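You operate a simulated robot arm through the tools that you are given. There is no shell and no other tool.

The job below is to be done with a simulated two-armed robot. You get a single attempt, and the scene is never put back.

## Task
Raise the grey machine's tank to the card's height and fill it.
Fine: the drain stands open; shut it before you fill; leave the other controls alone.

The check looks at the end state, three seconds after you hand in, the way a careful person would. Anything else that was tipped, shoved, dropped, spilled or broken makes it a failure.

## Robot
Two 7-joint arms with two-finger parallel grippers on one trunk that stands fixed in place. Base frame: the origin is at the foot of the trunk, x ahead of it, y to its left, z up. Readings come in m, rad, newtons and seconds.
The left shoulder is at [0.05, 0.187, 1.16], the right one opposite. With the tool pointing down near the work surface each hand reaches from about 0.1 to 0.66 m from the base axis, measured 20 degrees to its own side. Payload 3.43 kg a hand.
Tool frame (each hand has its own): the origin (TCP) lies between the finger pads and is the grasp point; the fingertips stand 0.03 m ahead of it; z points along the fingers, y is the line along which they close. Largest opening 0.094 m; finger width 0.028, thickness 0.01; the body of the gripper, 0.05 by 0.096 m, starts 0.055 m behind the TCP.
Orientation is told as [roll, pitch, yaw] about the base's x, y, z axes, in that order, counted from this pose: with the fingers straight down and closing along the base's y, the tool's x points along the base's -x, its y along +y and its z along -z.

## Interface
- The arms move only by the tool arm_command. It takes "left_targets", "right_targets" or both (then of equal length, played together; a hand with none holds still); each is a list of rows, each a list of 7 numbers: the shift along the tool's x, y, z in units of 20 mm (1.0 is 20 mm), then the turn, a rotation vector about the tool's x, y, z in units of 8 degrees (1.0 is 8 degrees), then the gripper command, from -1 (fully open) to 1 (shut), values between in proportion. In form: [[dx, dy, dz, ax, ay, az, claw], ...]. A call has 1 to 20 rows; each row shifts and turns the commanded pose from where the row before left it, along the tool's axes as they then stand. A call with a number of a shift or a turn outside -1 to 1 is refused whole. Rows are played at 5 a second. More than 0.05 m and 0.15 rad between two rows, or a gripper value outside its range, and nothing of the call is played. Where a pose cannot be reached the arm comes as near as it can. A force on the tool above 40 N (or 10 N above the force at the start of the call, whichever is more), or a blocked arm, ends the call early, and 0.2 s more pass. The fingers move at their own pace (about 0.153 m/s each) and stop on an object; they squeeze with about 30 N. The grip force told is the motor's: it shows also when the fingers shut on nothing. Time passes only in rows, and 0.2 s behind the last, so rows that do not move let the fingers close. The reply holds the time, the measured pose of the TCP, the force on the tool along the base axes, the opening and the grip force, in the units named above and with some noise, with the torque about the TCP (base axes, N m) and any sound that the robot's microphone picked up, and new pictures: "pictures" is both (left out), scene, wrist or none (wrist: the cameras of the hands that moved).
- Cameras (640 x 400 px; columns grow to the right, rows downward): "scene" is now at [0.1451, 0.0367, 1.3464]; the picture's right is [0.40, -0.92, 0.00], its down [-0.32, -0.14, -0.94] and it looks along [0.86, 0.37, -0.35] (base axes); focal length 214 px, centre (320, 200). "left" rides on the left gripper at [0.076, -0.014, -0.102] in its tool frame; the picture's right is [0.18, 0.98, 0.00], its down [-0.75, 0.14, -0.64] and it looks along [-0.63, 0.12, 0.77] (tool axes); focal length 243 px, centre (320, 200). "right" rides on the right gripper at [0.076, 0.014, -0.102] in its tool frame; the picture's right is [-0.18, 0.98, 0.00], its down [-0.75, -0.14, -0.64] and it looks along [-0.63, -0.12, 0.77] (tool axes); focal length 243 px, centre (320, 200).
- raise_lower(by): slides the trunk up (or, below 0, down) by that many m; the arms and the scene camera ride with it, the base frame stays. It gives what a move gives, with no picture.
- head_to(pan, tilt): turns the head with the scene camera to pan (to the left, within 1.396 rad either way) and tilt (down, from -0.506 to 1.204), counted from straight ahead of the robot. It gives what a move gives, and a new picture of the scene camera.
- point_at(camera, pixels): for up to 12 pixels [column, row] of the newest picture of that camera ("zoom" is the newest enlarged one), the place [x, y, z] in the base frame of the surface seen there, good to about 0.003 m. No time passes.
- enlarge(camera, box): a new picture of the part [left, top, right, bottom] of that camera's present view, enlarged. No time passes.
- hand_in(): hands the job in; it is judged then, once.

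Unless the task says otherwise, let go and move clear before handing in.

The tools are called after ">>>" by a JSON object that holds its "fn" and its "kwargs". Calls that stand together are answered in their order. arm_command: Moves the arms, as the interface text tells. Its arguments: {"type":"object","properties":{"left_targets":{"type":"array","items":{"type":"array","items":{"type":"number"}}},"right_targets":{"type":"array","items":{"type":"array","items":{"type":"number"}}},"pictures":{"type":"string","enum":["both","scene","wrist","none"]}},"required":[]} The other tools are called the same way: raise_lower (by) slides the trunk up or down; head_to (pan, tilt) turns the head that bears the scene camera; point_at (camera, pixels) gives the place of the surface under pixels of a picture; enlarge (camera, box) takes an enlarged picture of a part of a camera's view; hand_in () hands the job in.

At the start:

```text
t: 0.0
left_eef_pos: [0.2598, 0.3086, 1.258]
left_tool_rot: [0.0, 0.0, 0.001]
left_force: [0.1, -0.2, 0.9]
left_wrist_torque: [0.02, 0.01, 0.02]
left_finger_gap: 0.0941
left_finger_force: 0.0
right_eef_pos: [0.3418, 0.0116, 1.291]
right_tool_rot: [0.0, 0.0, -0.001]
right_force: [0.1, 0.0, 0.2]
right_wrist_torque: [-0.03, -0.01, 0.02]
right_finger_gap: 0.0939
right_finger_force: 0.1
trunk travel left (down, up): [-0.375, 0.057]
head pan, tilt: [0.408, 0.354]
```

scene: 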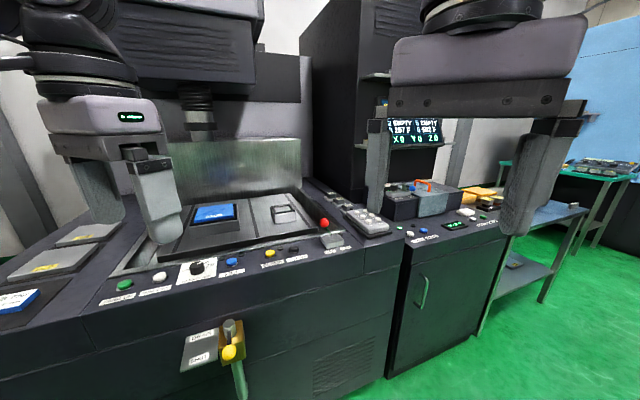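
right: 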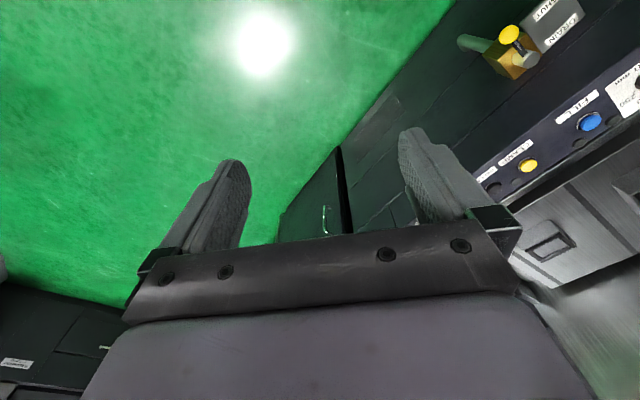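
left: 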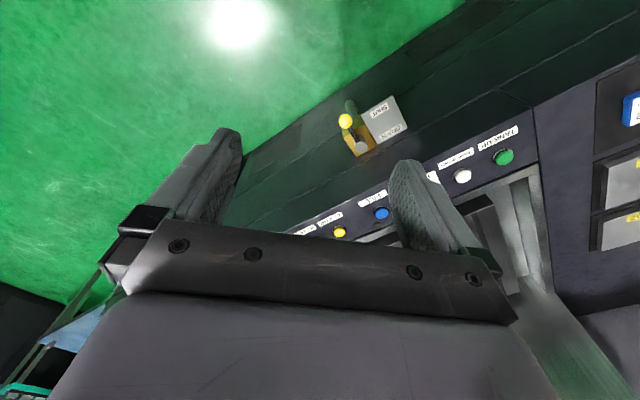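

The scene shows a grey machine with a row of buttons (pixels ~(125,285) to (295,248)) and a drain valve at (230,352) with a label plate. I'll enlarge these to read the labels and find the card.

>>> {"fn": "enlarge", "kwargs": {"camera": "scene", "box": [90, 220, 350, 390]}}

>>> {"fn": "enlarge", "kwargs": {"camera": "scene", "box": [0, 200, 140, 340]}}

>>> {"fn": "enlarge", "kwargs": {"camera": "left", "box": [300, 70, 640, 280]}}

>>> {"fn": "enlarge", "kwargs": {"camera": "right", "box": [440, 0, 640, 220]}}

>>> {"fn": "enlarge", "kwargs": {"camera": "scene", "box": [320, 100, 520, 250]}}

```text
2.35 times, centred on (220, 305) of scene
```

zoom: 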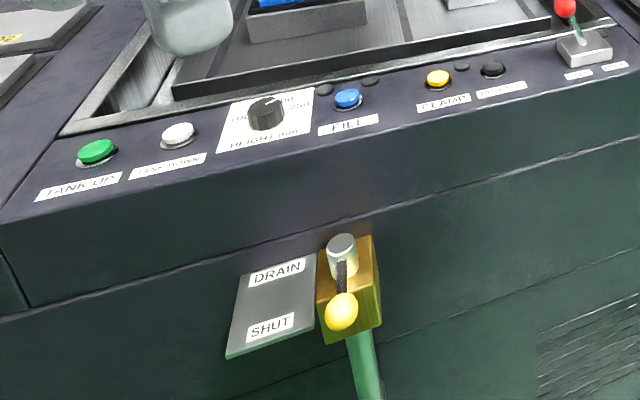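

```text
2.86 times, centred on (70, 270) of scene
```

zoom: 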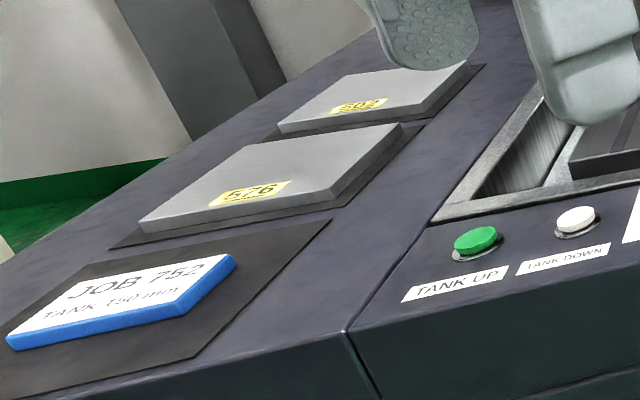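

```text
1.88 times, centred on (470, 175) of left
```

zoom: 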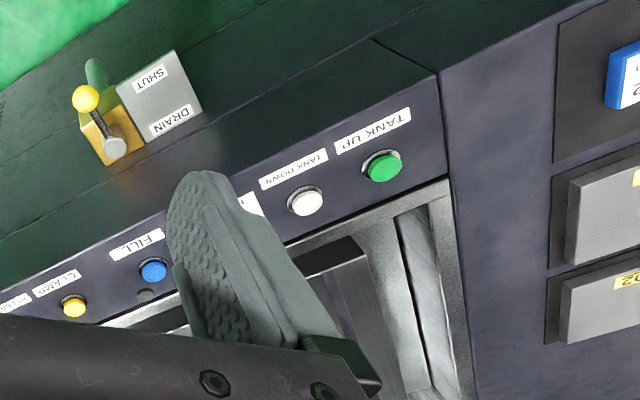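

```text
1.82 times, centred on (540, 110) of right
```

zoom: 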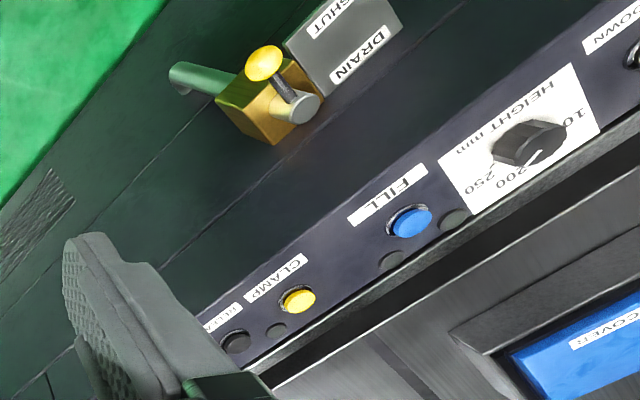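

```text
2.67 times, centred on (420, 175) of scene
```

zoom: 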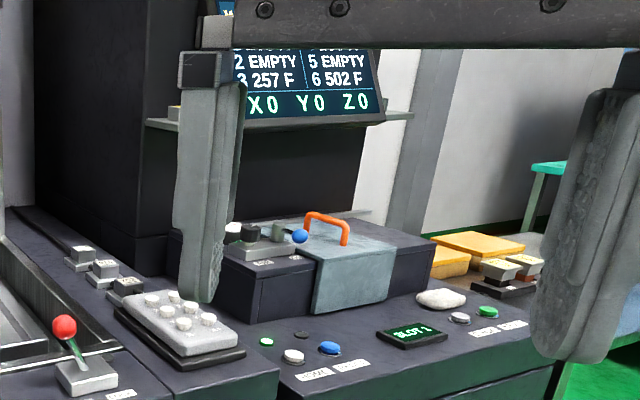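

The card reads "JOB 752 TANK ?50 mm", there are TANK UP/DOWN buttons, a HEIGHT mm dial, FILL, and a drain lever with DRAIN/SHUT. I'll turn the head to read the card and dial better.

>>> {"fn": "head_to", "kwargs": {"pan": 0.85, "tilt": 0.75}}

```text
t: 0.9
left_eef_pos: [0.2596, 0.3089, 1.258]
left_tool_rot: [-0.001, -0.002, 0.0]
left_force: [-0.4, 0.8, -0.2]
left_wrist_torque: [-0.02, 0.02, -0.03]
left_finger_gap: 0.0937
left_finger_force: 0.1
right_eef_pos: [0.3417, 0.012, 1.2904]
right_tool_rot: [0.001, 0.0, 0.0]
right_force: [-0.4, 0.4, 0.1]
right_wrist_torque: [0.01, 0.02, -0.01]
right_finger_gap: 0.0938
right_finger_force: 0.1
trunk travel left (down, up): [-0.375, 0.057]
head pan, tilt: [0.85, 0.75]
```

scene: 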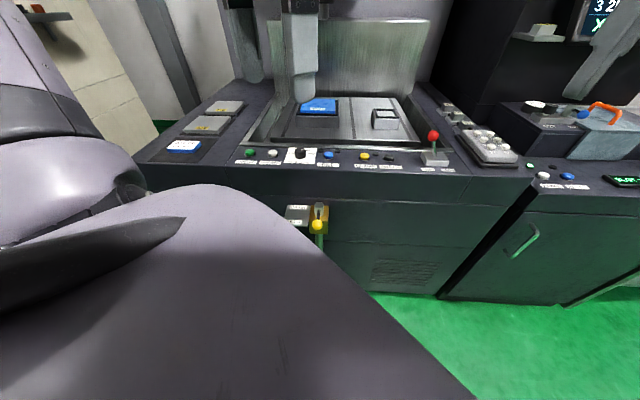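

The card is at (184,146), dial at (300,153). Enlarging both and locating the important points.

>>> {"fn": "enlarge", "kwargs": {"camera": "scene", "box": [150, 125, 220, 169]}}

>>> {"fn": "enlarge", "kwargs": {"camera": "scene", "box": [270, 135, 334, 175]}}

>>> {"fn": "enlarge", "kwargs": {"camera": "scene", "box": [220, 85, 460, 255]}}

>>> {"fn": "point_at", "kwargs": {"camera": "scene", "pixels": [[250, 153], [273, 153], [300, 153], [328, 155], [365, 156], [184, 146], [317, 225], [319, 210], [297, 210], [340, 200], [320, 105], [300, 90]]}}

```text
9.09 times, centred on (185, 147) of scene
```

zoom: 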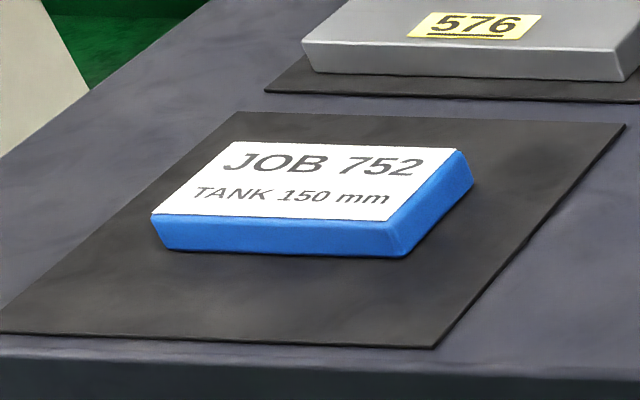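

```text
10.00 times, centred on (302, 155) of scene
```

zoom: 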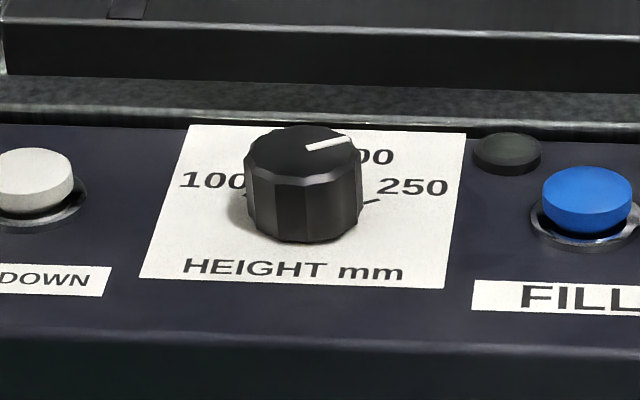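

```text
2.35 times, centred on (340, 170) of scene
```

zoom: 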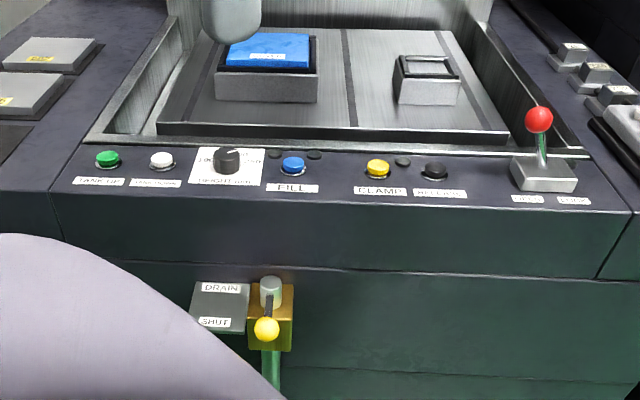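

```text
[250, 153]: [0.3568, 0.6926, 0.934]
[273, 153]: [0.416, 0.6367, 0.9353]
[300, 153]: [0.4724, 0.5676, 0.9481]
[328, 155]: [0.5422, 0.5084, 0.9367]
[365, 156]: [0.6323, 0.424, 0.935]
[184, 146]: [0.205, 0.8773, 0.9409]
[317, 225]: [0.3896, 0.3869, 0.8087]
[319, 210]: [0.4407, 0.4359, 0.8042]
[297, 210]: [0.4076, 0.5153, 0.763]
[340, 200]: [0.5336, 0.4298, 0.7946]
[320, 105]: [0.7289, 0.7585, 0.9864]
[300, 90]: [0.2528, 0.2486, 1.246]
```

The card says TANK 150 mm and the dial pointer is now near 200. I'll enlarge the valve at (318,218) and the dial's region with the hand cameras.

>>> {"fn": "enlarge", "kwargs": {"camera": "scene", "box": [280, 192, 344, 242]}}

>>> {"fn": "enlarge", "kwargs": {"camera": "right", "box": [450, 0, 590, 88]}}

>>> {"fn": "enlarge", "kwargs": {"camera": "left", "box": [310, 80, 430, 160]}}

>>> {"fn": "enlarge", "kwargs": {"camera": "right", "box": [540, 50, 640, 130]}}

```text
8.00 times, centred on (312, 217) of scene
```

zoom: 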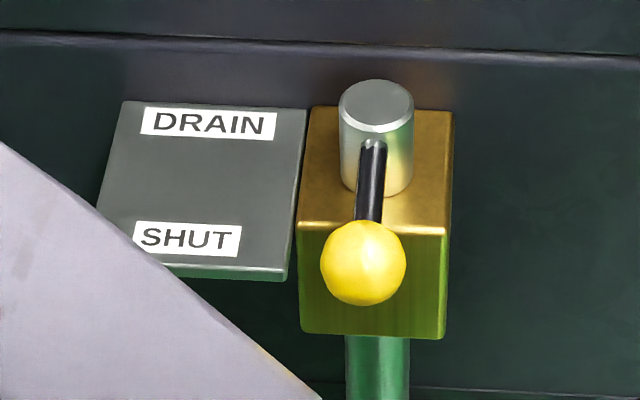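

```text
4.55 times, centred on (520, 44) of right
```

zoom: 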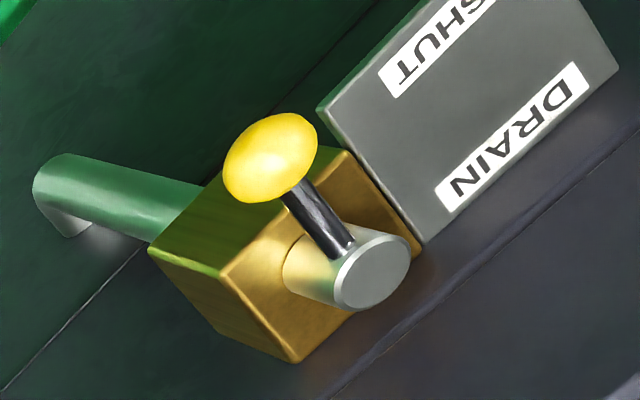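

```text
5.00 times, centred on (370, 120) of left
```

zoom: 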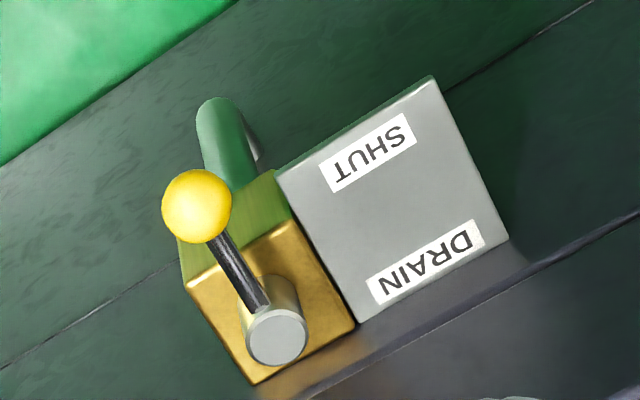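

```text
5.00 times, centred on (590, 90) of right
```

zoom: 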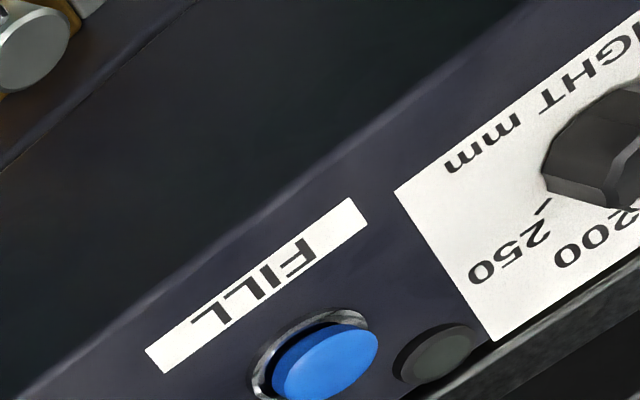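

The valve has a grey vertical hub with a black lever carrying a yellow ball at (363,262) in the zoom. I'll measure points to find the axis geometry.

>>> {"fn": "enlarge", "kwargs": {"camera": "scene", "box": [280, 192, 344, 242]}}

>>> {"fn": "point_at", "kwargs": {"camera": "zoom", "pixels": [[376, 105], [350, 170], [372, 150], [366, 210], [363, 262], [320, 118], [440, 120], [305, 222], [440, 230], [320, 320], [140, 110], [280, 270]]}}

>>> {"fn": "point_at", "kwargs": {"camera": "zoom", "pixels": [[300, 112], [175, 260], [376, 390], [500, 250], [500, 150], [500, 60], [500, 20], [363, 230], [363, 300], [400, 262], [325, 262], [376, 85]]}}

```text
8.00 times, centred on (312, 217) of scene
```

zoom: 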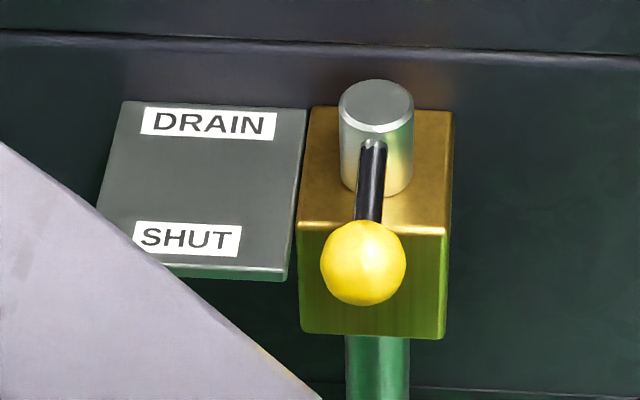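

```text
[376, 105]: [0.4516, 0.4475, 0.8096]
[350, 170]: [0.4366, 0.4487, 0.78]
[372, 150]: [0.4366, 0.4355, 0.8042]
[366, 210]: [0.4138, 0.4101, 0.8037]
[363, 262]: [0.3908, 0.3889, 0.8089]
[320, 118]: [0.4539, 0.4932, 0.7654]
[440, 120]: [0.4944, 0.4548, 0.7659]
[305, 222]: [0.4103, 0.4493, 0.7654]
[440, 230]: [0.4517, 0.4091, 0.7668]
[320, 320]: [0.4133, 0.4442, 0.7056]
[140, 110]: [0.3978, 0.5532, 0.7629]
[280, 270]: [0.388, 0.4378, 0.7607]
```

```text
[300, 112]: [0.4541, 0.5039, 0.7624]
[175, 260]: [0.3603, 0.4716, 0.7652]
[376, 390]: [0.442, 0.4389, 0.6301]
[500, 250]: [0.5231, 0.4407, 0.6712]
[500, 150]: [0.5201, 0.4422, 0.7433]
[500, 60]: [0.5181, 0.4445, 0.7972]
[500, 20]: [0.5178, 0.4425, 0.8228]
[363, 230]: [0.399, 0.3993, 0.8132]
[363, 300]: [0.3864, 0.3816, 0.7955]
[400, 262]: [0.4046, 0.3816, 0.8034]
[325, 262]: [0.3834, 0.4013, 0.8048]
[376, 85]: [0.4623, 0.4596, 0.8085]
```

The lever lies horizontally at z≈0.803, pointing out from the vertical hub at about (0.452,0.448), with the DRAIN/SHUT plate on its left at z 0.763. I'll yaw the left hand about +45° to face the machine and get its camera on the dial and valve.

>>> {"fn": "arm_command", "kwargs": {"left_targets": [[0, 0, 0, 0, 0, -0.94, -1], [0, 0, 0, 0, 0, -0.94, -1], [0, 0, 0, 0, 0, -0.94, -1], [0, 0, 0, 0, 0, -0.94, -1], [0, 0, 0, 0, 0, -0.94, -1], [0, 0, 0, 0, 0, -0.93, -1]], "pictures": "both"}}

```text
t: 2.3
left_eef_pos: [0.2598, 0.309, 1.2573]
left_tool_rot: [-0.003, 0.0, 0.789]
left_force: [0.1, -0.3, 0.0]
left_wrist_torque: [-0.02, -0.03, 0.0]
left_finger_gap: 0.0941
left_finger_force: 0.1
right_eef_pos: [0.3405, 0.0117, 1.2912]
right_tool_rot: [0.002, 0.0, -0.002]
right_force: [-0.3, 0.3, 0.3]
right_wrist_torque: [-0.01, -0.06, 0.0]
right_finger_gap: 0.0939
right_finger_force: 0.0
trunk travel left (down, up): [-0.375, 0.057]
head pan, tilt: [0.85, 0.75]
```

scene: 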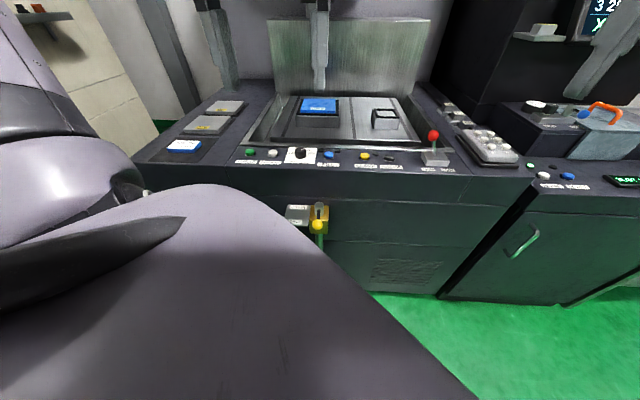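
left: 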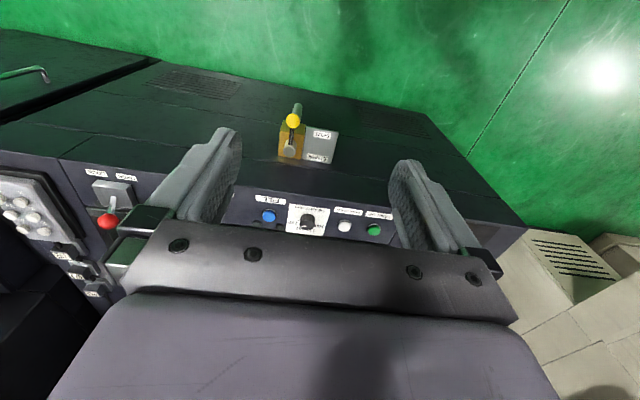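

Now the left camera looks squarely at the panel: dial at (308,220), valve at (292,140). Enlarging both.

>>> {"fn": "enlarge", "kwargs": {"camera": "left", "box": [240, 190, 400, 250]}}

>>> {"fn": "enlarge", "kwargs": {"camera": "left", "box": [284, 202, 332, 238]}}

>>> {"fn": "enlarge", "kwargs": {"camera": "left", "box": [260, 100, 350, 170]}}

>>> {"fn": "enlarge", "kwargs": {"camera": "scene", "box": [230, 80, 470, 190]}}

```text
4.00 times, centred on (320, 220) of left
```

zoom: 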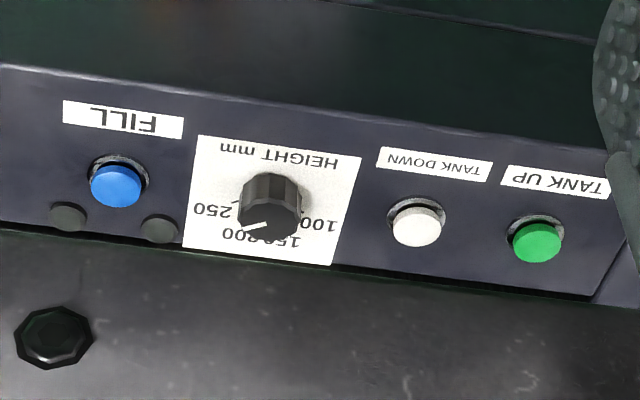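

```text
11.11 times, centred on (308, 220) of left
```

zoom: 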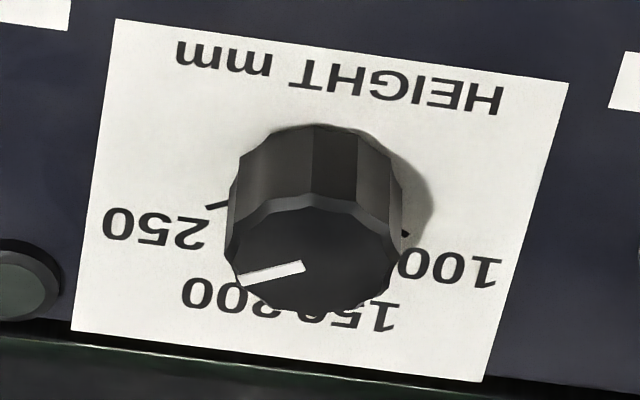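

```text
5.71 times, centred on (305, 135) of left
```

zoom: 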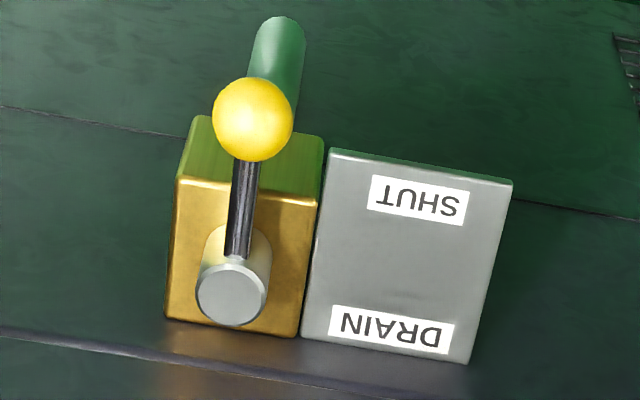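

```text
2.67 times, centred on (350, 135) of scene
```

zoom: 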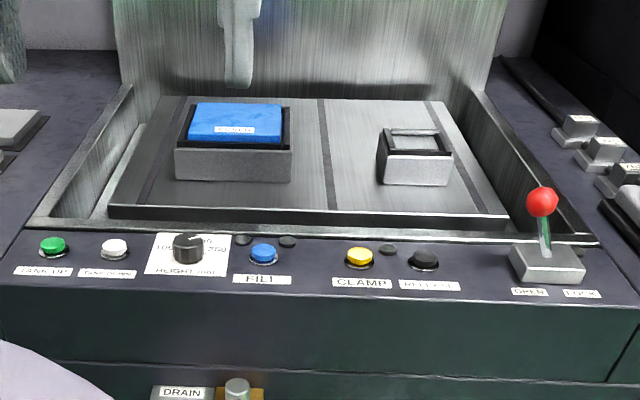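

The dial's ticks run about −60° (100), −20° (150), +20° (200), +60° (250) from straight-away, and the pointer sits at about +60° (250). I'll measure the dial, buttons, panel and tank rim heights from this zoom.

>>> {"fn": "point_at", "kwargs": {"camera": "zoom", "pixels": [[187, 242], [187, 230], [30, 235], [30, 228], [20, 200], [10, 250], [54, 244], [115, 244], [262, 249], [240, 238], [288, 241], [543, 200]]}}

>>> {"fn": "enlarge", "kwargs": {"camera": "left", "box": [284, 202, 332, 238]}}

>>> {"fn": "point_at", "kwargs": {"camera": "zoom", "pixels": [[315, 255], [303, 265], [243, 279], [214, 206], [405, 234], [235, 320], [230, 240], [400, 260], [315, 310], [315, 200], [118, 22], [566, 85]]}}

```text
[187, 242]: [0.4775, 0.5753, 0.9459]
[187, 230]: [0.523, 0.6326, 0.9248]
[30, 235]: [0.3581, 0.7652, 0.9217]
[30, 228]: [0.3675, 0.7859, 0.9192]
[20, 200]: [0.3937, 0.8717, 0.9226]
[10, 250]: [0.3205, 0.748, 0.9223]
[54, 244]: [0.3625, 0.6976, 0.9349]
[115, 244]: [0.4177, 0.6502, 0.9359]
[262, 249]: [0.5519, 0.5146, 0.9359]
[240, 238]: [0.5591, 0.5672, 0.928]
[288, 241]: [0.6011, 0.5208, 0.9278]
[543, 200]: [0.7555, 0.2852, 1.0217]
```

```text
11.11 times, centred on (308, 220) of left
```

zoom: 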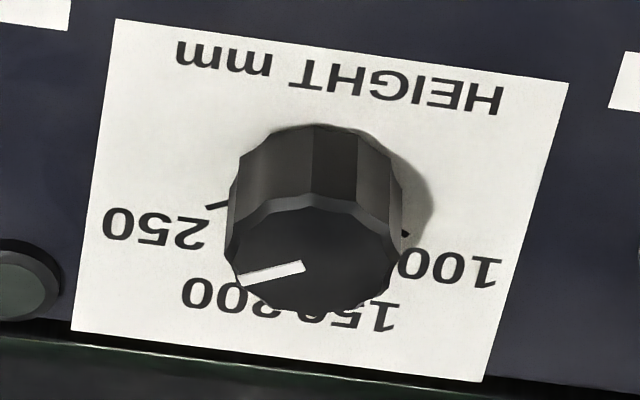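

```text
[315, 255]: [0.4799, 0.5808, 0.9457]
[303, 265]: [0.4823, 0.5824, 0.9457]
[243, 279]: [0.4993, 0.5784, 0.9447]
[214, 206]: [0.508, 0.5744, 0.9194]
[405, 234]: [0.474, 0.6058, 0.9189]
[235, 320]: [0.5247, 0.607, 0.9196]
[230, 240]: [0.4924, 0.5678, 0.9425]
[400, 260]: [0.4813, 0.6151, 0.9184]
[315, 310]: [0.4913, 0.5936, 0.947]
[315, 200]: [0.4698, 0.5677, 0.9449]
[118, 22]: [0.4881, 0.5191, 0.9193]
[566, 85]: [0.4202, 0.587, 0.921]
```

Panel top is z≈0.920, button tops 0.936, dial top 0.946 centred at about (0.4805,0.5807). I'll shut the drain first: bring the closed left hand to the right of the yellow ball, high above, then look.

>>> {"fn": "arm_command", "kwargs": {"left_targets": [[-0.494, -0.35, 0.96, 0, 0, 0, 1], [-0.494, -0.35, 0.96, 0, 0, 0, 1], [-0.494, -0.35, 0.96, 0, 0, 0, 1], [-0.494, -0.35, 0.96, 0, 0, 0, 1], [-0.494, -0.35, 0.96, 0, 0, 0, 1], [-0.494, -0.35, 0.96, 0, 0, 0, 1], [-0.494, -0.35, 0.96, 0, 0, 0, 1], [-0.494, -0.35, 0.96, 0, 0, 0, 1], [-0.494, -0.35, 0.96, 0, 0, 0, 1], [-0.494, -0.35, 0.96, 0, 0, 0, 1], [-0.494, -0.35, 0.96, 0, 0, 0, 1], [-0.494, -0.35, 0.96, 0, 0, 0, 1], [-0.494, -0.35, 0.96, 0, 0, 0, 1], [-0.494, -0.35, 0.96, 0, 0, 0, 1], [-0.494, -0.35, 0.96, 0, 0, 0, 1], [-0.494, -0.35, 0.96, 0, 0, 0, 1]], "pictures": "both"}}

```text
t: 5.7
left_eef_pos: [0.4497, 0.3416, 0.9505]
left_tool_rot: [0.002, 0.0, 0.786]
left_force: [-0.4, 0.4, 0.1]
left_wrist_torque: [-0.02, -0.01, -0.02]
left_finger_gap: 0.0002
left_finger_force: 30.3
right_eef_pos: [0.3421, 0.0117, 1.2907]
right_tool_rot: [0.002, 0.0, -0.001]
right_force: [-0.1, 0.7, 0.1]
right_wrist_torque: [0.0, -0.01, 0.0]
right_finger_gap: 0.0939
right_finger_force: 0.1
trunk travel left (down, up): [-0.375, 0.057]
head pan, tilt: [0.85, 0.75]
```

scene: 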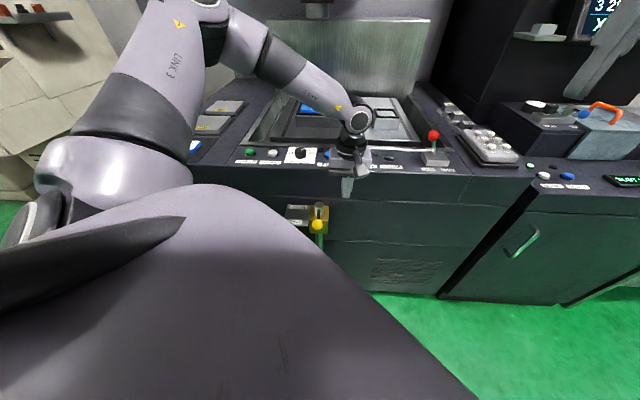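
left: 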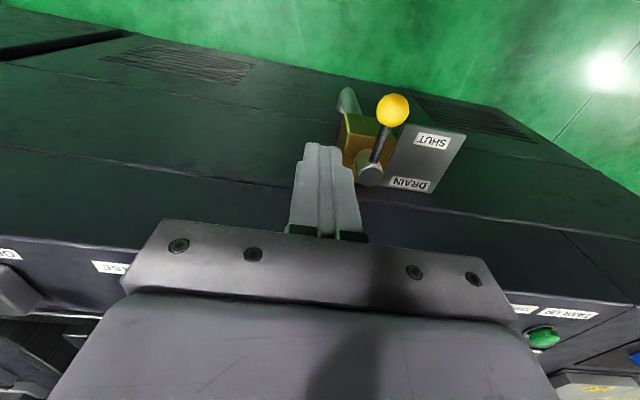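

The closed fingers are right of the ball, but the forearm reaches in over the panel. I'll check the link heights before going lower.

>>> {"fn": "point_at", "kwargs": {"camera": "scene", "pixels": [[360, 118], [350, 145], [335, 105], [310, 90], [290, 70], [270, 60], [225, 40], [325, 115], [300, 98], [345, 180], [347, 160], [240, 20]]}}

>>> {"fn": "enlarge", "kwargs": {"camera": "scene", "box": [200, 0, 420, 240]}}

```text
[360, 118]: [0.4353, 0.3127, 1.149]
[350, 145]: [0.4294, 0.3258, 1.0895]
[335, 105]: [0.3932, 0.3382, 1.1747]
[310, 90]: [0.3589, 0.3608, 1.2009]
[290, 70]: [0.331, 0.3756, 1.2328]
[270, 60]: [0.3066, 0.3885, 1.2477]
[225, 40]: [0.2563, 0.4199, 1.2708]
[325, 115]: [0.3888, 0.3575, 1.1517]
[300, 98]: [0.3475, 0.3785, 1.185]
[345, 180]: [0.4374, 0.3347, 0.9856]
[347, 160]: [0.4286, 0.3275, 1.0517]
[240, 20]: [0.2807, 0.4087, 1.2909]
```

```text
1.67 times, centred on (310, 120) of scene
```

zoom: 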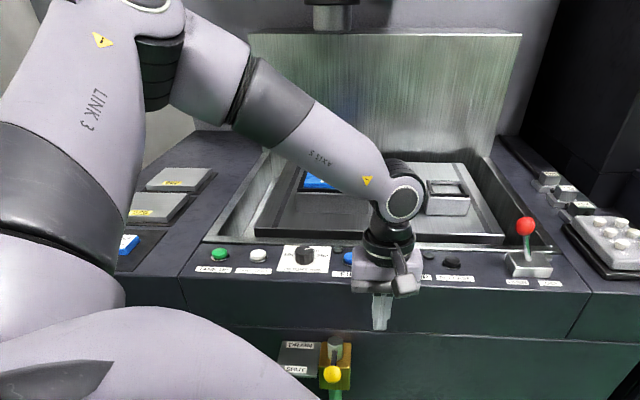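

The forearm is well on the robot's side (x+y small) and high, so it's clear. Lowering straight down to z≈0.812 right of the ball.

>>> {"fn": "arm_command", "kwargs": {"left_targets": [[0, 0, 0.99, 0, 0, 0, 1], [0, 0, 0.99, 0, 0, 0, 1], [0, 0, 0.99, 0, 0, 0, 1], [0, 0, 0.99, 0, 0, 0, 1], [0, 0, 0.99, 0, 0, 0, 1], [0, 0, 0.99, 0, 0, 0, 1], [0, 0, 0.98, 0, 0, 0, 1]], "pictures": "both"}}

```text
t: 7.3
left_eef_pos: [0.4447, 0.3459, 0.8186]
left_tool_rot: [-0.003, -0.001, 0.787]
left_force: [-0.7, 0.3, 0.4]
left_wrist_torque: [-0.02, -0.03, -0.01]
left_finger_gap: 0.0001
left_finger_force: 29.6
left hand out of reach, approached as far as the arm can: row 7
right_eef_pos: [0.3411, 0.0121, 1.2913]
right_tool_rot: [0.001, -0.001, -0.002]
right_force: [-0.2, 0.3, -0.2]
right_wrist_torque: [-0.01, 0.0, 0.0]
right_finger_gap: 0.094
right_finger_force: 0.1
trunk travel left (down, up): [-0.375, 0.057]
head pan, tilt: [0.85, 0.75]
```

scene: 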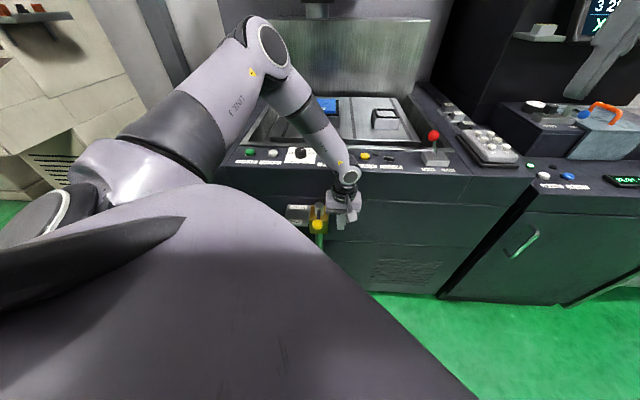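
left: 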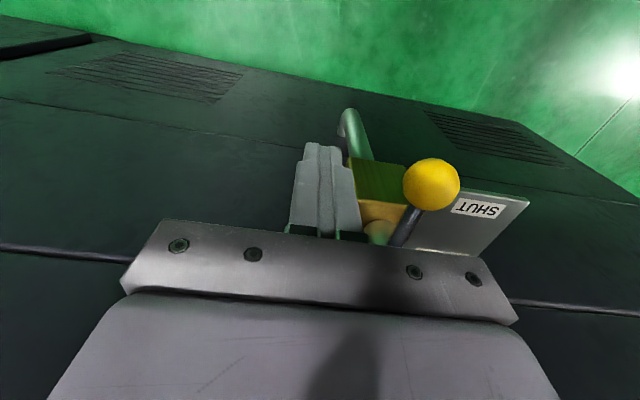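

The arm hit its reach limit at z 0.8186. I'll lift the hand 0.1 m and lower the trunk 0.1 m so the hand stays at the same height with more reach.

>>> {"fn": "arm_command", "kwargs": {"left_targets": [[0, 0, -1, 0, 0, 0, 1], [0, 0, -1, 0, 0, 0, 1], [0, 0, -1, 0, 0, 0, 1], [0, 0, -1, 0, 0, 0, 1], [0, 0, -1, 0, 0, 0, 1]], "pictures": "none"}}

>>> {"fn": "raise_lower", "kwargs": {"by": -0.1}}

>>> {"fn": "head_to", "kwargs": {"pan": 0.85, "tilt": 0.65}}

```text
t: 8.5
left_eef_pos: [0.447, 0.345, 0.9195]
left_tool_rot: [0.001, -0.001, 0.785]
left_force: [0.9, 0.8, -0.9]
left_wrist_torque: [0.04, 0.01, -0.01]
left_finger_gap: 0.0001
left_finger_force: 30.0
right_eef_pos: [0.341, 0.012, 1.2902]
right_tool_rot: [0.001, -0.001, 0.0]
right_force: [-0.5, -1.3, -0.4]
right_wrist_torque: [-0.01, -0.01, 0.0]
right_finger_gap: 0.094
right_finger_force: 0.2
trunk travel left (down, up): [-0.375, 0.057]
head pan, tilt: [0.85, 0.75]
```

```text
t: 9.8
left_eef_pos: [0.445, 0.3433, 0.8181]
left_tool_rot: [-0.001, -0.001, 0.785]
left_force: [-0.4, -1.2, 0.6]
left_wrist_torque: [-0.01, -0.03, -0.02]
left_finger_gap: 0.0
left_finger_force: 30.0
right_eef_pos: [0.3407, 0.012, 1.1915]
right_tool_rot: [0.003, 0.0, -0.001]
right_force: [0.4, -0.9, 0.6]
right_wrist_torque: [0.0, -0.02, 0.03]
right_finger_gap: 0.0941
right_finger_force: 0.1
trunk travel left (down, up): [-0.275, 0.157]
head pan, tilt: [0.85, 0.75]
```

```text
t: 10.5
left_eef_pos: [0.4451, 0.3446, 0.8205]
left_tool_rot: [0.001, 0.001, 0.785]
left_force: [0.0, -0.6, 0.3]
left_wrist_torque: [0.01, -0.01, -0.03]
left_finger_gap: 0.0
left_finger_force: 29.9
right_eef_pos: [0.3429, 0.0127, 1.1912]
right_tool_rot: [0.001, -0.001, -0.003]
right_force: [-0.5, -1.0, -0.4]
right_wrist_torque: [-0.01, 0.01, -0.05]
right_finger_gap: 0.0944
right_finger_force: 0.0
trunk travel left (down, up): [-0.275, 0.157]
head pan, tilt: [0.85, 0.649]
```

scene: 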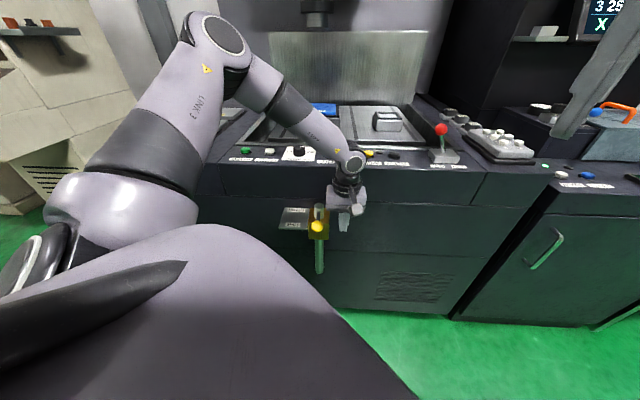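

The hand is still right of the ball with room to move. I'll lower slightly and push the ball gently leftward (toward the plate) part of the arc, then look.

>>> {"fn": "arm_command", "kwargs": {"left_targets": [[-0.12, 0.93, 0.35, 0, 0, 0, 1], [0, 0.8, 0, 0, 0, 0, 1], [0.05, 0.7, 0, 0, 0, 0, 1], [0.115, 0.6, 0, 0, 0, 0, 1], [0.06, 0.6, 0, 0, 0, 0, 1], [-0.06, 0.5, 0, 0, 0, 0, 1]], "pictures": "both"}}

```text
t: 11.9
left_eef_pos: [0.3871, 0.402, 0.8127]
left_tool_rot: [-0.002, 0.0, 0.786]
left_force: [4.9, 0.6, 2.0]
left_wrist_torque: [0.0, -0.09, -0.03]
left_finger_gap: 0.0
left_finger_force: 30.5
right_eef_pos: [0.342, 0.0127, 1.1911]
right_tool_rot: [0.001, 0.0, -0.001]
right_force: [0.0, 0.5, -0.4]
right_wrist_torque: [-0.02, 0.02, 0.01]
right_finger_gap: 0.0942
right_finger_force: 0.0
trunk travel left (down, up): [-0.275, 0.157]
head pan, tilt: [0.85, 0.649]
```

scene: 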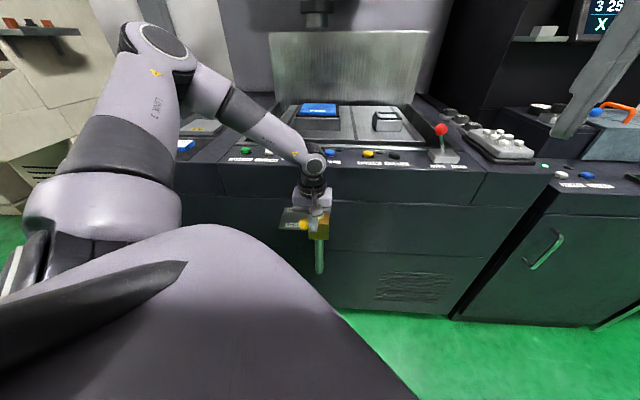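
left: 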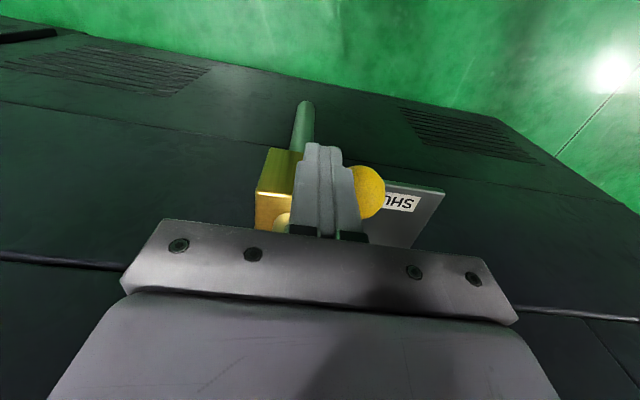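

The ball moves left with only ~5 N. Continuing along the arc toward the plate.

>>> {"fn": "arm_command", "kwargs": {"left_targets": [[-0.15, 0.7, 0, 0, 0, 0, 1], [-0.3, 0.62, 0, 0, 0, 0, 1], [-0.4, 0.585, 0, 0, 0, 0, 1], [-0.5, 0.5, 0, 0, 0, 0, 1]], "pictures": "both"}}

```text
t: 12.9
left_eef_pos: [0.3705, 0.4556, 0.8109]
left_tool_rot: [0.002, 0.001, 0.785]
left_force: [-1.0, -0.6, 0.8]
left_wrist_torque: [-0.01, 0.03, -0.01]
left_finger_gap: 0.0
left_finger_force: 29.1
right_eef_pos: [0.3412, 0.0123, 1.1913]
right_tool_rot: [0.002, 0.0, 0.0]
right_force: [0.5, -0.8, -0.5]
right_wrist_torque: [0.0, -0.01, 0.0]
right_finger_gap: 0.0938
right_finger_force: 0.0
trunk travel left (down, up): [-0.275, 0.157]
head pan, tilt: [0.85, 0.649]
```

scene: 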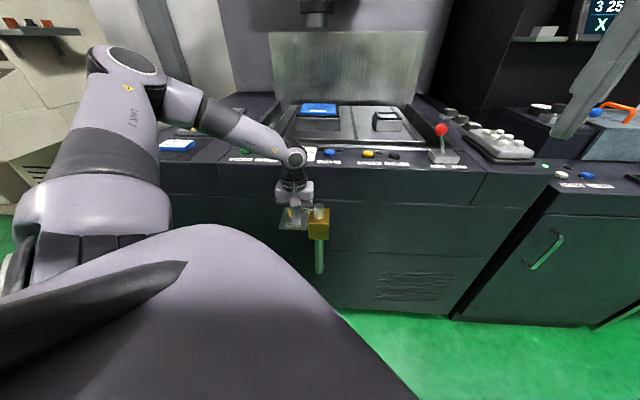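
left: 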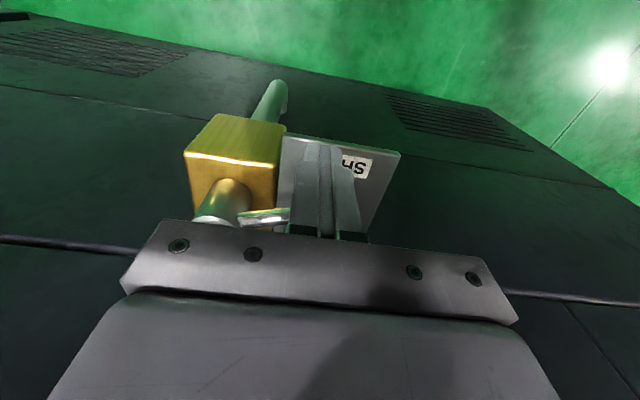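

Contact force has dropped to zero and the lever at (265,218) now points left over the plate. I'll follow with the last bit of the arc and feel for the stop.

>>> {"fn": "arm_command", "kwargs": {"left_targets": [[-0.585, 0.4, 0, 0, 0, 0, 1], [-0.62, 0.3, 0, 0, 0, 0, 1], [-0.2, 0.05, 0, 0, 0, 0, 1]], "pictures": "both"}}

```text
t: 13.7
left_eef_pos: [0.3788, 0.4821, 0.8133]
left_tool_rot: [0.0, 0.01, 0.786]
left_force: [-9.5, -24.0, -1.0]
left_wrist_torque: [-0.42, 0.14, -0.03]
left_finger_gap: 0.0
left_finger_force: 29.4
right_eef_pos: [0.3408, 0.0101, 1.1911]
right_tool_rot: [0.004, -0.002, -0.002]
right_force: [0.2, -1.1, 0.0]
right_wrist_torque: [0.01, -0.02, 0.01]
right_finger_gap: 0.0943
right_finger_force: 0.0
trunk travel left (down, up): [-0.275, 0.157]
head pan, tilt: [0.85, 0.649]
```

scene: 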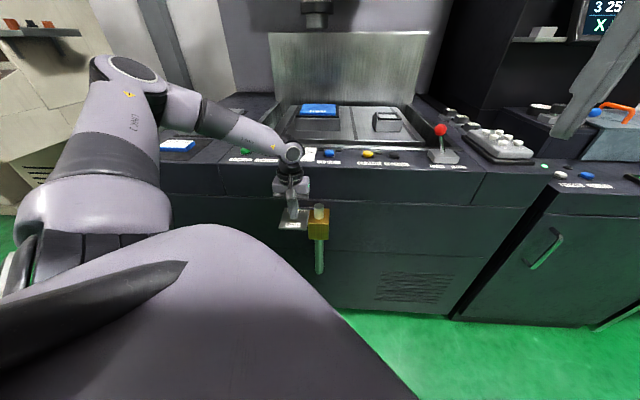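
left: 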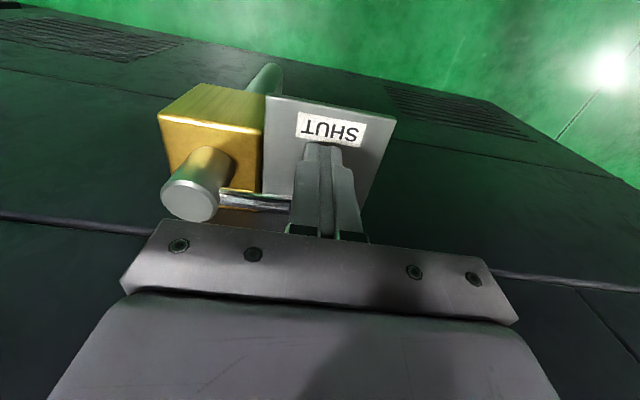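

The lever came against its stop (~25 N) at 90°, pointing left. I'll back off outward, lift, and look at it.

>>> {"fn": "arm_command", "kwargs": {"left_targets": [[0.6, 0, 0, 0, 0, 0, 1], [1, 0, 0, 0, 0, 0, 1], [1, 0, 0, 0, 0, 0, 1], [1, 0, -0.5, 0, 0, 0, 1], [0, 0, -1, 0, 0, 0, 1], [0, 0, -1, 0, 0, 0, 1], [0, 0, -1, 0, 0, 0, 1], [0, 0, -1, 0, 0, 0, 1], [0, 0, -1, 0, 0, 0, 1], [0, 0, -1, 0, 0, 0, 1], [0, 0, -1, 0, 0, 0, 1], [0, 0, -1, 0, 0, 0, 1]], "pictures": "both"}}

```text
t: 16.3
left_eef_pos: [0.33, 0.4341, 0.9826]
left_tool_rot: [0.0, 0.003, 0.786]
left_force: [-0.5, 0.5, -0.5]
left_wrist_torque: [0.0, -0.01, 0.02]
left_finger_gap: 0.0
left_finger_force: 29.7
right_eef_pos: [0.3426, 0.0127, 1.1915]
right_tool_rot: [0.003, 0.0, 0.0]
right_force: [-0.9, 0.6, -0.2]
right_wrist_torque: [0.01, 0.04, 0.01]
right_finger_gap: 0.0938
right_finger_force: 0.1
trunk travel left (down, up): [-0.275, 0.157]
head pan, tilt: [0.85, 0.649]
```

scene: 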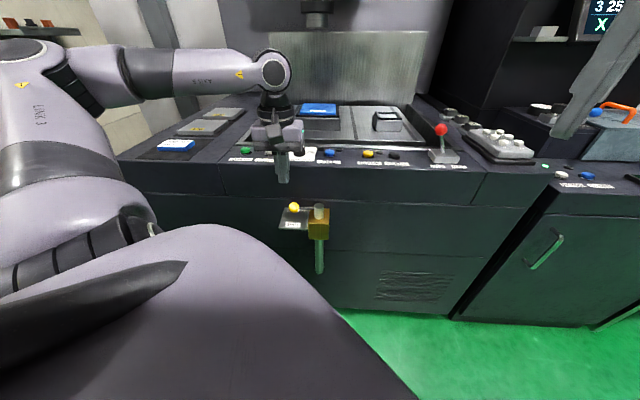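
left: 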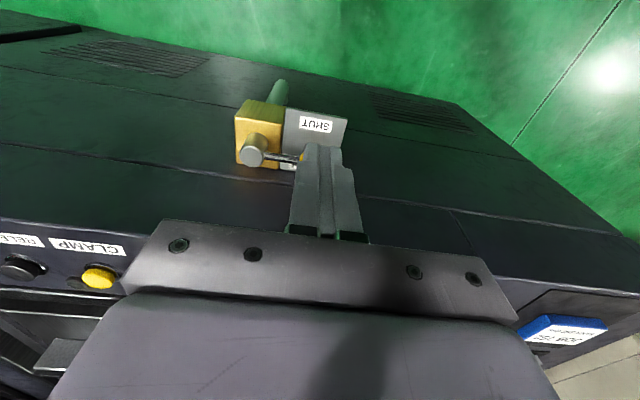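

The lever now lies across the valve, pointing at the plate (shut). Next the dial: raise the trunk back 0.1 m for best reach, then bring the left hand above the dial with fingers opened.

>>> {"fn": "raise_lower", "kwargs": {"by": 0.1}}

>>> {"fn": "arm_command", "kwargs": {"left_targets": [[-0.875, 0, 0, 0, 0, 0, -0.3], [-0.875, 0, 0, 0, 0, 0, -0.3], [-0.875, 0, 0, 0, 0, 0, -0.3], [-0.875, 0, 0, 0, 0, 0, -0.3], [-0.875, 0, 0, 0, 0, 0, -0.3], [-0.875, 0, 0, 0, 0, 0, -0.3], [-0.875, 0, 0, 0, 0, 0, -0.3], [-0.875, 0, 0, 0, 0, 0, -0.3], [-0.875, 0, 0, 0, 0, 0, -0.3]], "pictures": "both"}}

```text
t: 17.6
left_eef_pos: [0.33, 0.4334, 1.0831]
left_tool_rot: [0.0, -0.001, 0.785]
left_force: [-1.2, -0.5, -0.6]
left_wrist_torque: [0.02, -0.04, 0.02]
left_finger_gap: 0.0001
left_finger_force: 30.4
right_eef_pos: [0.3419, 0.0118, 1.2915]
right_tool_rot: [0.001, -0.001, -0.001]
right_force: [0.9, -0.8, 0.2]
right_wrist_torque: [0.04, 0.0, -0.01]
right_finger_gap: 0.0942
right_finger_force: 0.0
trunk travel left (down, up): [-0.375, 0.057]
head pan, tilt: [0.85, 0.649]
```

```text
t: 19.6
left_eef_pos: [0.4411, 0.5454, 1.0818]
left_tool_rot: [0.001, 0.0, 0.786]
left_force: [-0.5, 0.4, 1.0]
left_wrist_torque: [-0.01, -0.01, -0.02]
left_finger_gap: 0.061
left_finger_force: 0.0
right_eef_pos: [0.3424, 0.0111, 1.2911]
right_tool_rot: [0.002, 0.001, -0.001]
right_force: [-0.2, -0.4, 0.3]
right_wrist_torque: [0.03, 0.02, -0.02]
right_finger_gap: 0.094
right_finger_force: 0.1
trunk travel left (down, up): [-0.375, 0.057]
head pan, tilt: [0.85, 0.649]
```

scene: 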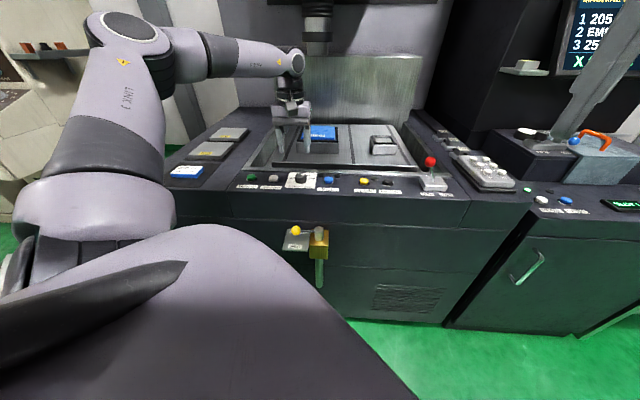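
left: 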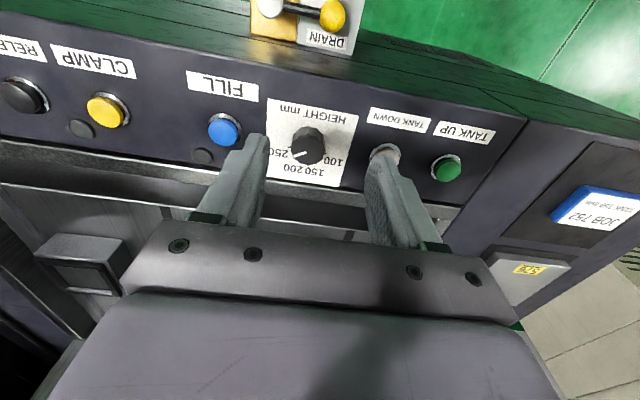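

A good near-overhead view of the dial at (307,147). Enlarging to measure its centre, pointer and ticks.

>>> {"fn": "enlarge", "kwargs": {"camera": "left", "box": [260, 95, 364, 190]}}

>>> {"fn": "enlarge", "kwargs": {"camera": "left", "box": [240, 0, 360, 60]}}

```text
4.21 times, centred on (312, 142) of left
```

zoom: 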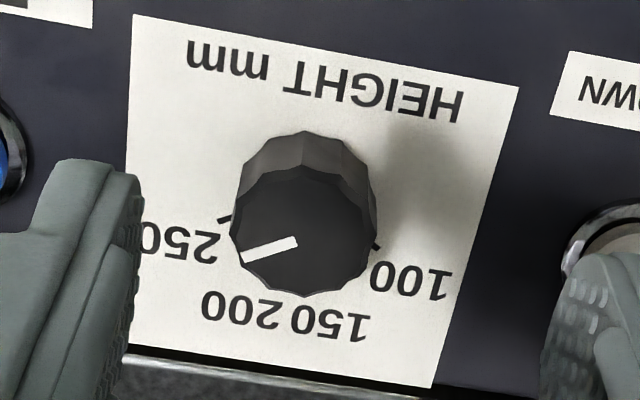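

```text
5.33 times, centred on (300, 30) of left
```

zoom: 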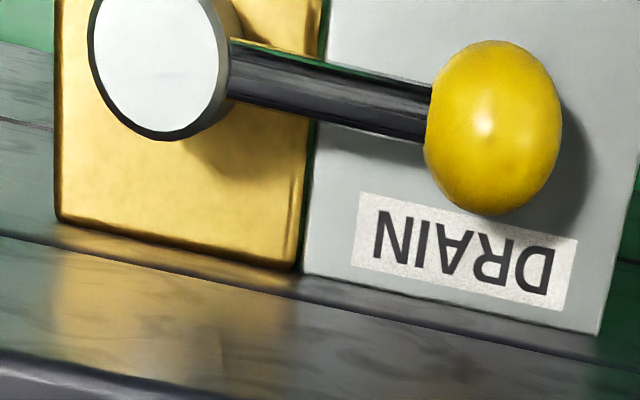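

Measuring dial points in a fresh zoom.

>>> {"fn": "enlarge", "kwargs": {"camera": "left", "box": [260, 95, 364, 190]}}

>>> {"fn": "point_at", "kwargs": {"camera": "zoom", "pixels": [[302, 232], [295, 243], [245, 256], [238, 232], [372, 236], [305, 172], [300, 292], [222, 219], [378, 244], [400, 200], [190, 330], [260, 370]]}}

```text
4.21 times, centred on (312, 142) of left
```

zoom: 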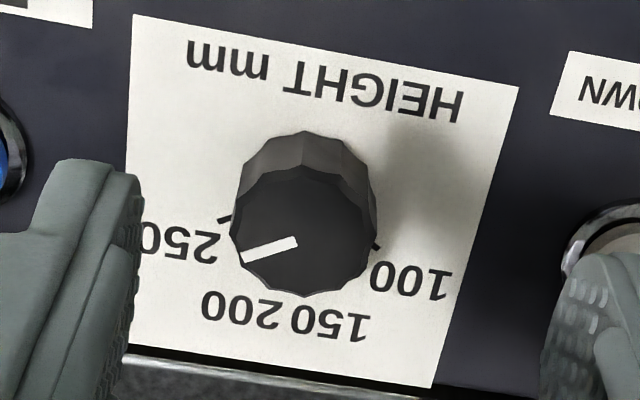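

```text
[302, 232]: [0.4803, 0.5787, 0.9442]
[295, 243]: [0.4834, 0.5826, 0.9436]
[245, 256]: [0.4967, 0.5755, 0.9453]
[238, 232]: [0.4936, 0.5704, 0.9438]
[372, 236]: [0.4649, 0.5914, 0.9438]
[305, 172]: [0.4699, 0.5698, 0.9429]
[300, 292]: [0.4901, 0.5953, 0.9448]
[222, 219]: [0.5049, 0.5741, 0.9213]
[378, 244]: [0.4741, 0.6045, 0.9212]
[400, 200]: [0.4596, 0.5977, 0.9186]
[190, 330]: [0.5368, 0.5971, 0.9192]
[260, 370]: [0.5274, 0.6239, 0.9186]
```

Dial centre ≈(0.480,0.581), radius ≈0.0175. I'll move above it and yaw the hand to about 5° so it can turn the knob +80° counter-clockwise in one go.

>>> {"fn": "arm_command", "kwargs": {"left_targets": [[-0.882, -0.042, 0, 0, 0, 0, -0.3], [-0.882, -0.042, 0, 0, 0, 0, -0.3], [-0.882, -0.042, 0, 0, 0, 0, -0.3], [0, 0, 0, 0, 0, 1, -0.3], [0, 0, 0, 0, 0, 1, -0.3], [0, 0, 0, 0, 0, 1, -0.3], [0, 0, 0, 0, 0, 1, -0.3], [0, 0, 0, 0, 0, 1, -0.3], [0, 0, 0, 0, 0, 0, -0.3]], "pictures": "both"}}

```text
t: 21.6
left_eef_pos: [0.457, 0.5265, 1.0718]
left_tool_rot: [0.0, -0.002, 0.09]
left_force: [-0.4, -0.1, 1.8]
left_wrist_torque: [0.01, -0.03, 0.04]
left_finger_gap: 0.0609
left_finger_force: 0.0
left hand out of reach, approached as far as the arm can: row 6, 7, 8
right_eef_pos: [0.3409, 0.0124, 1.2908]
right_tool_rot: [0.003, 0.0, -0.003]
right_force: [-0.3, -0.6, 0.7]
right_wrist_torque: [-0.06, 0.01, 0.02]
right_finger_gap: 0.0941
right_finger_force: 0.1
trunk travel left (down, up): [-0.375, 0.057]
head pan, tilt: [0.85, 0.649]
```

scene: 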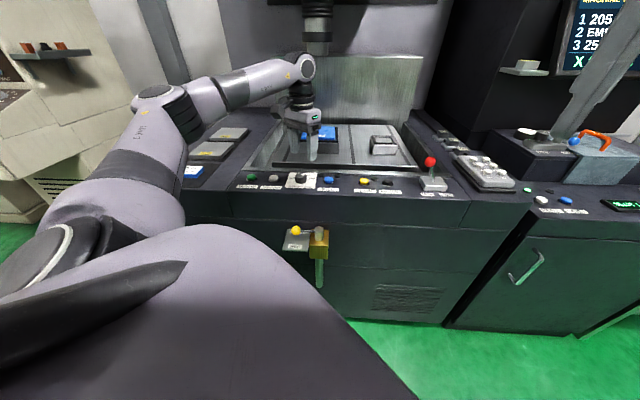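
left: 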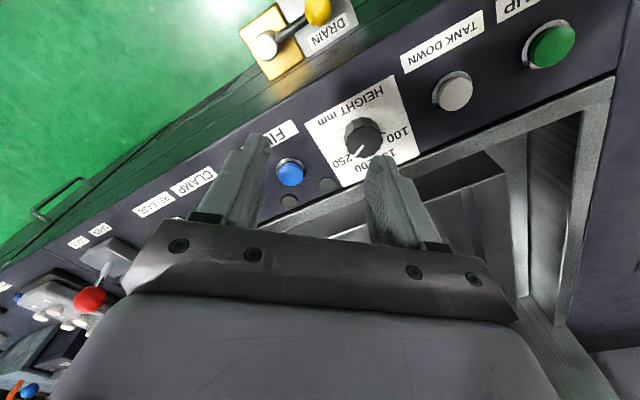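

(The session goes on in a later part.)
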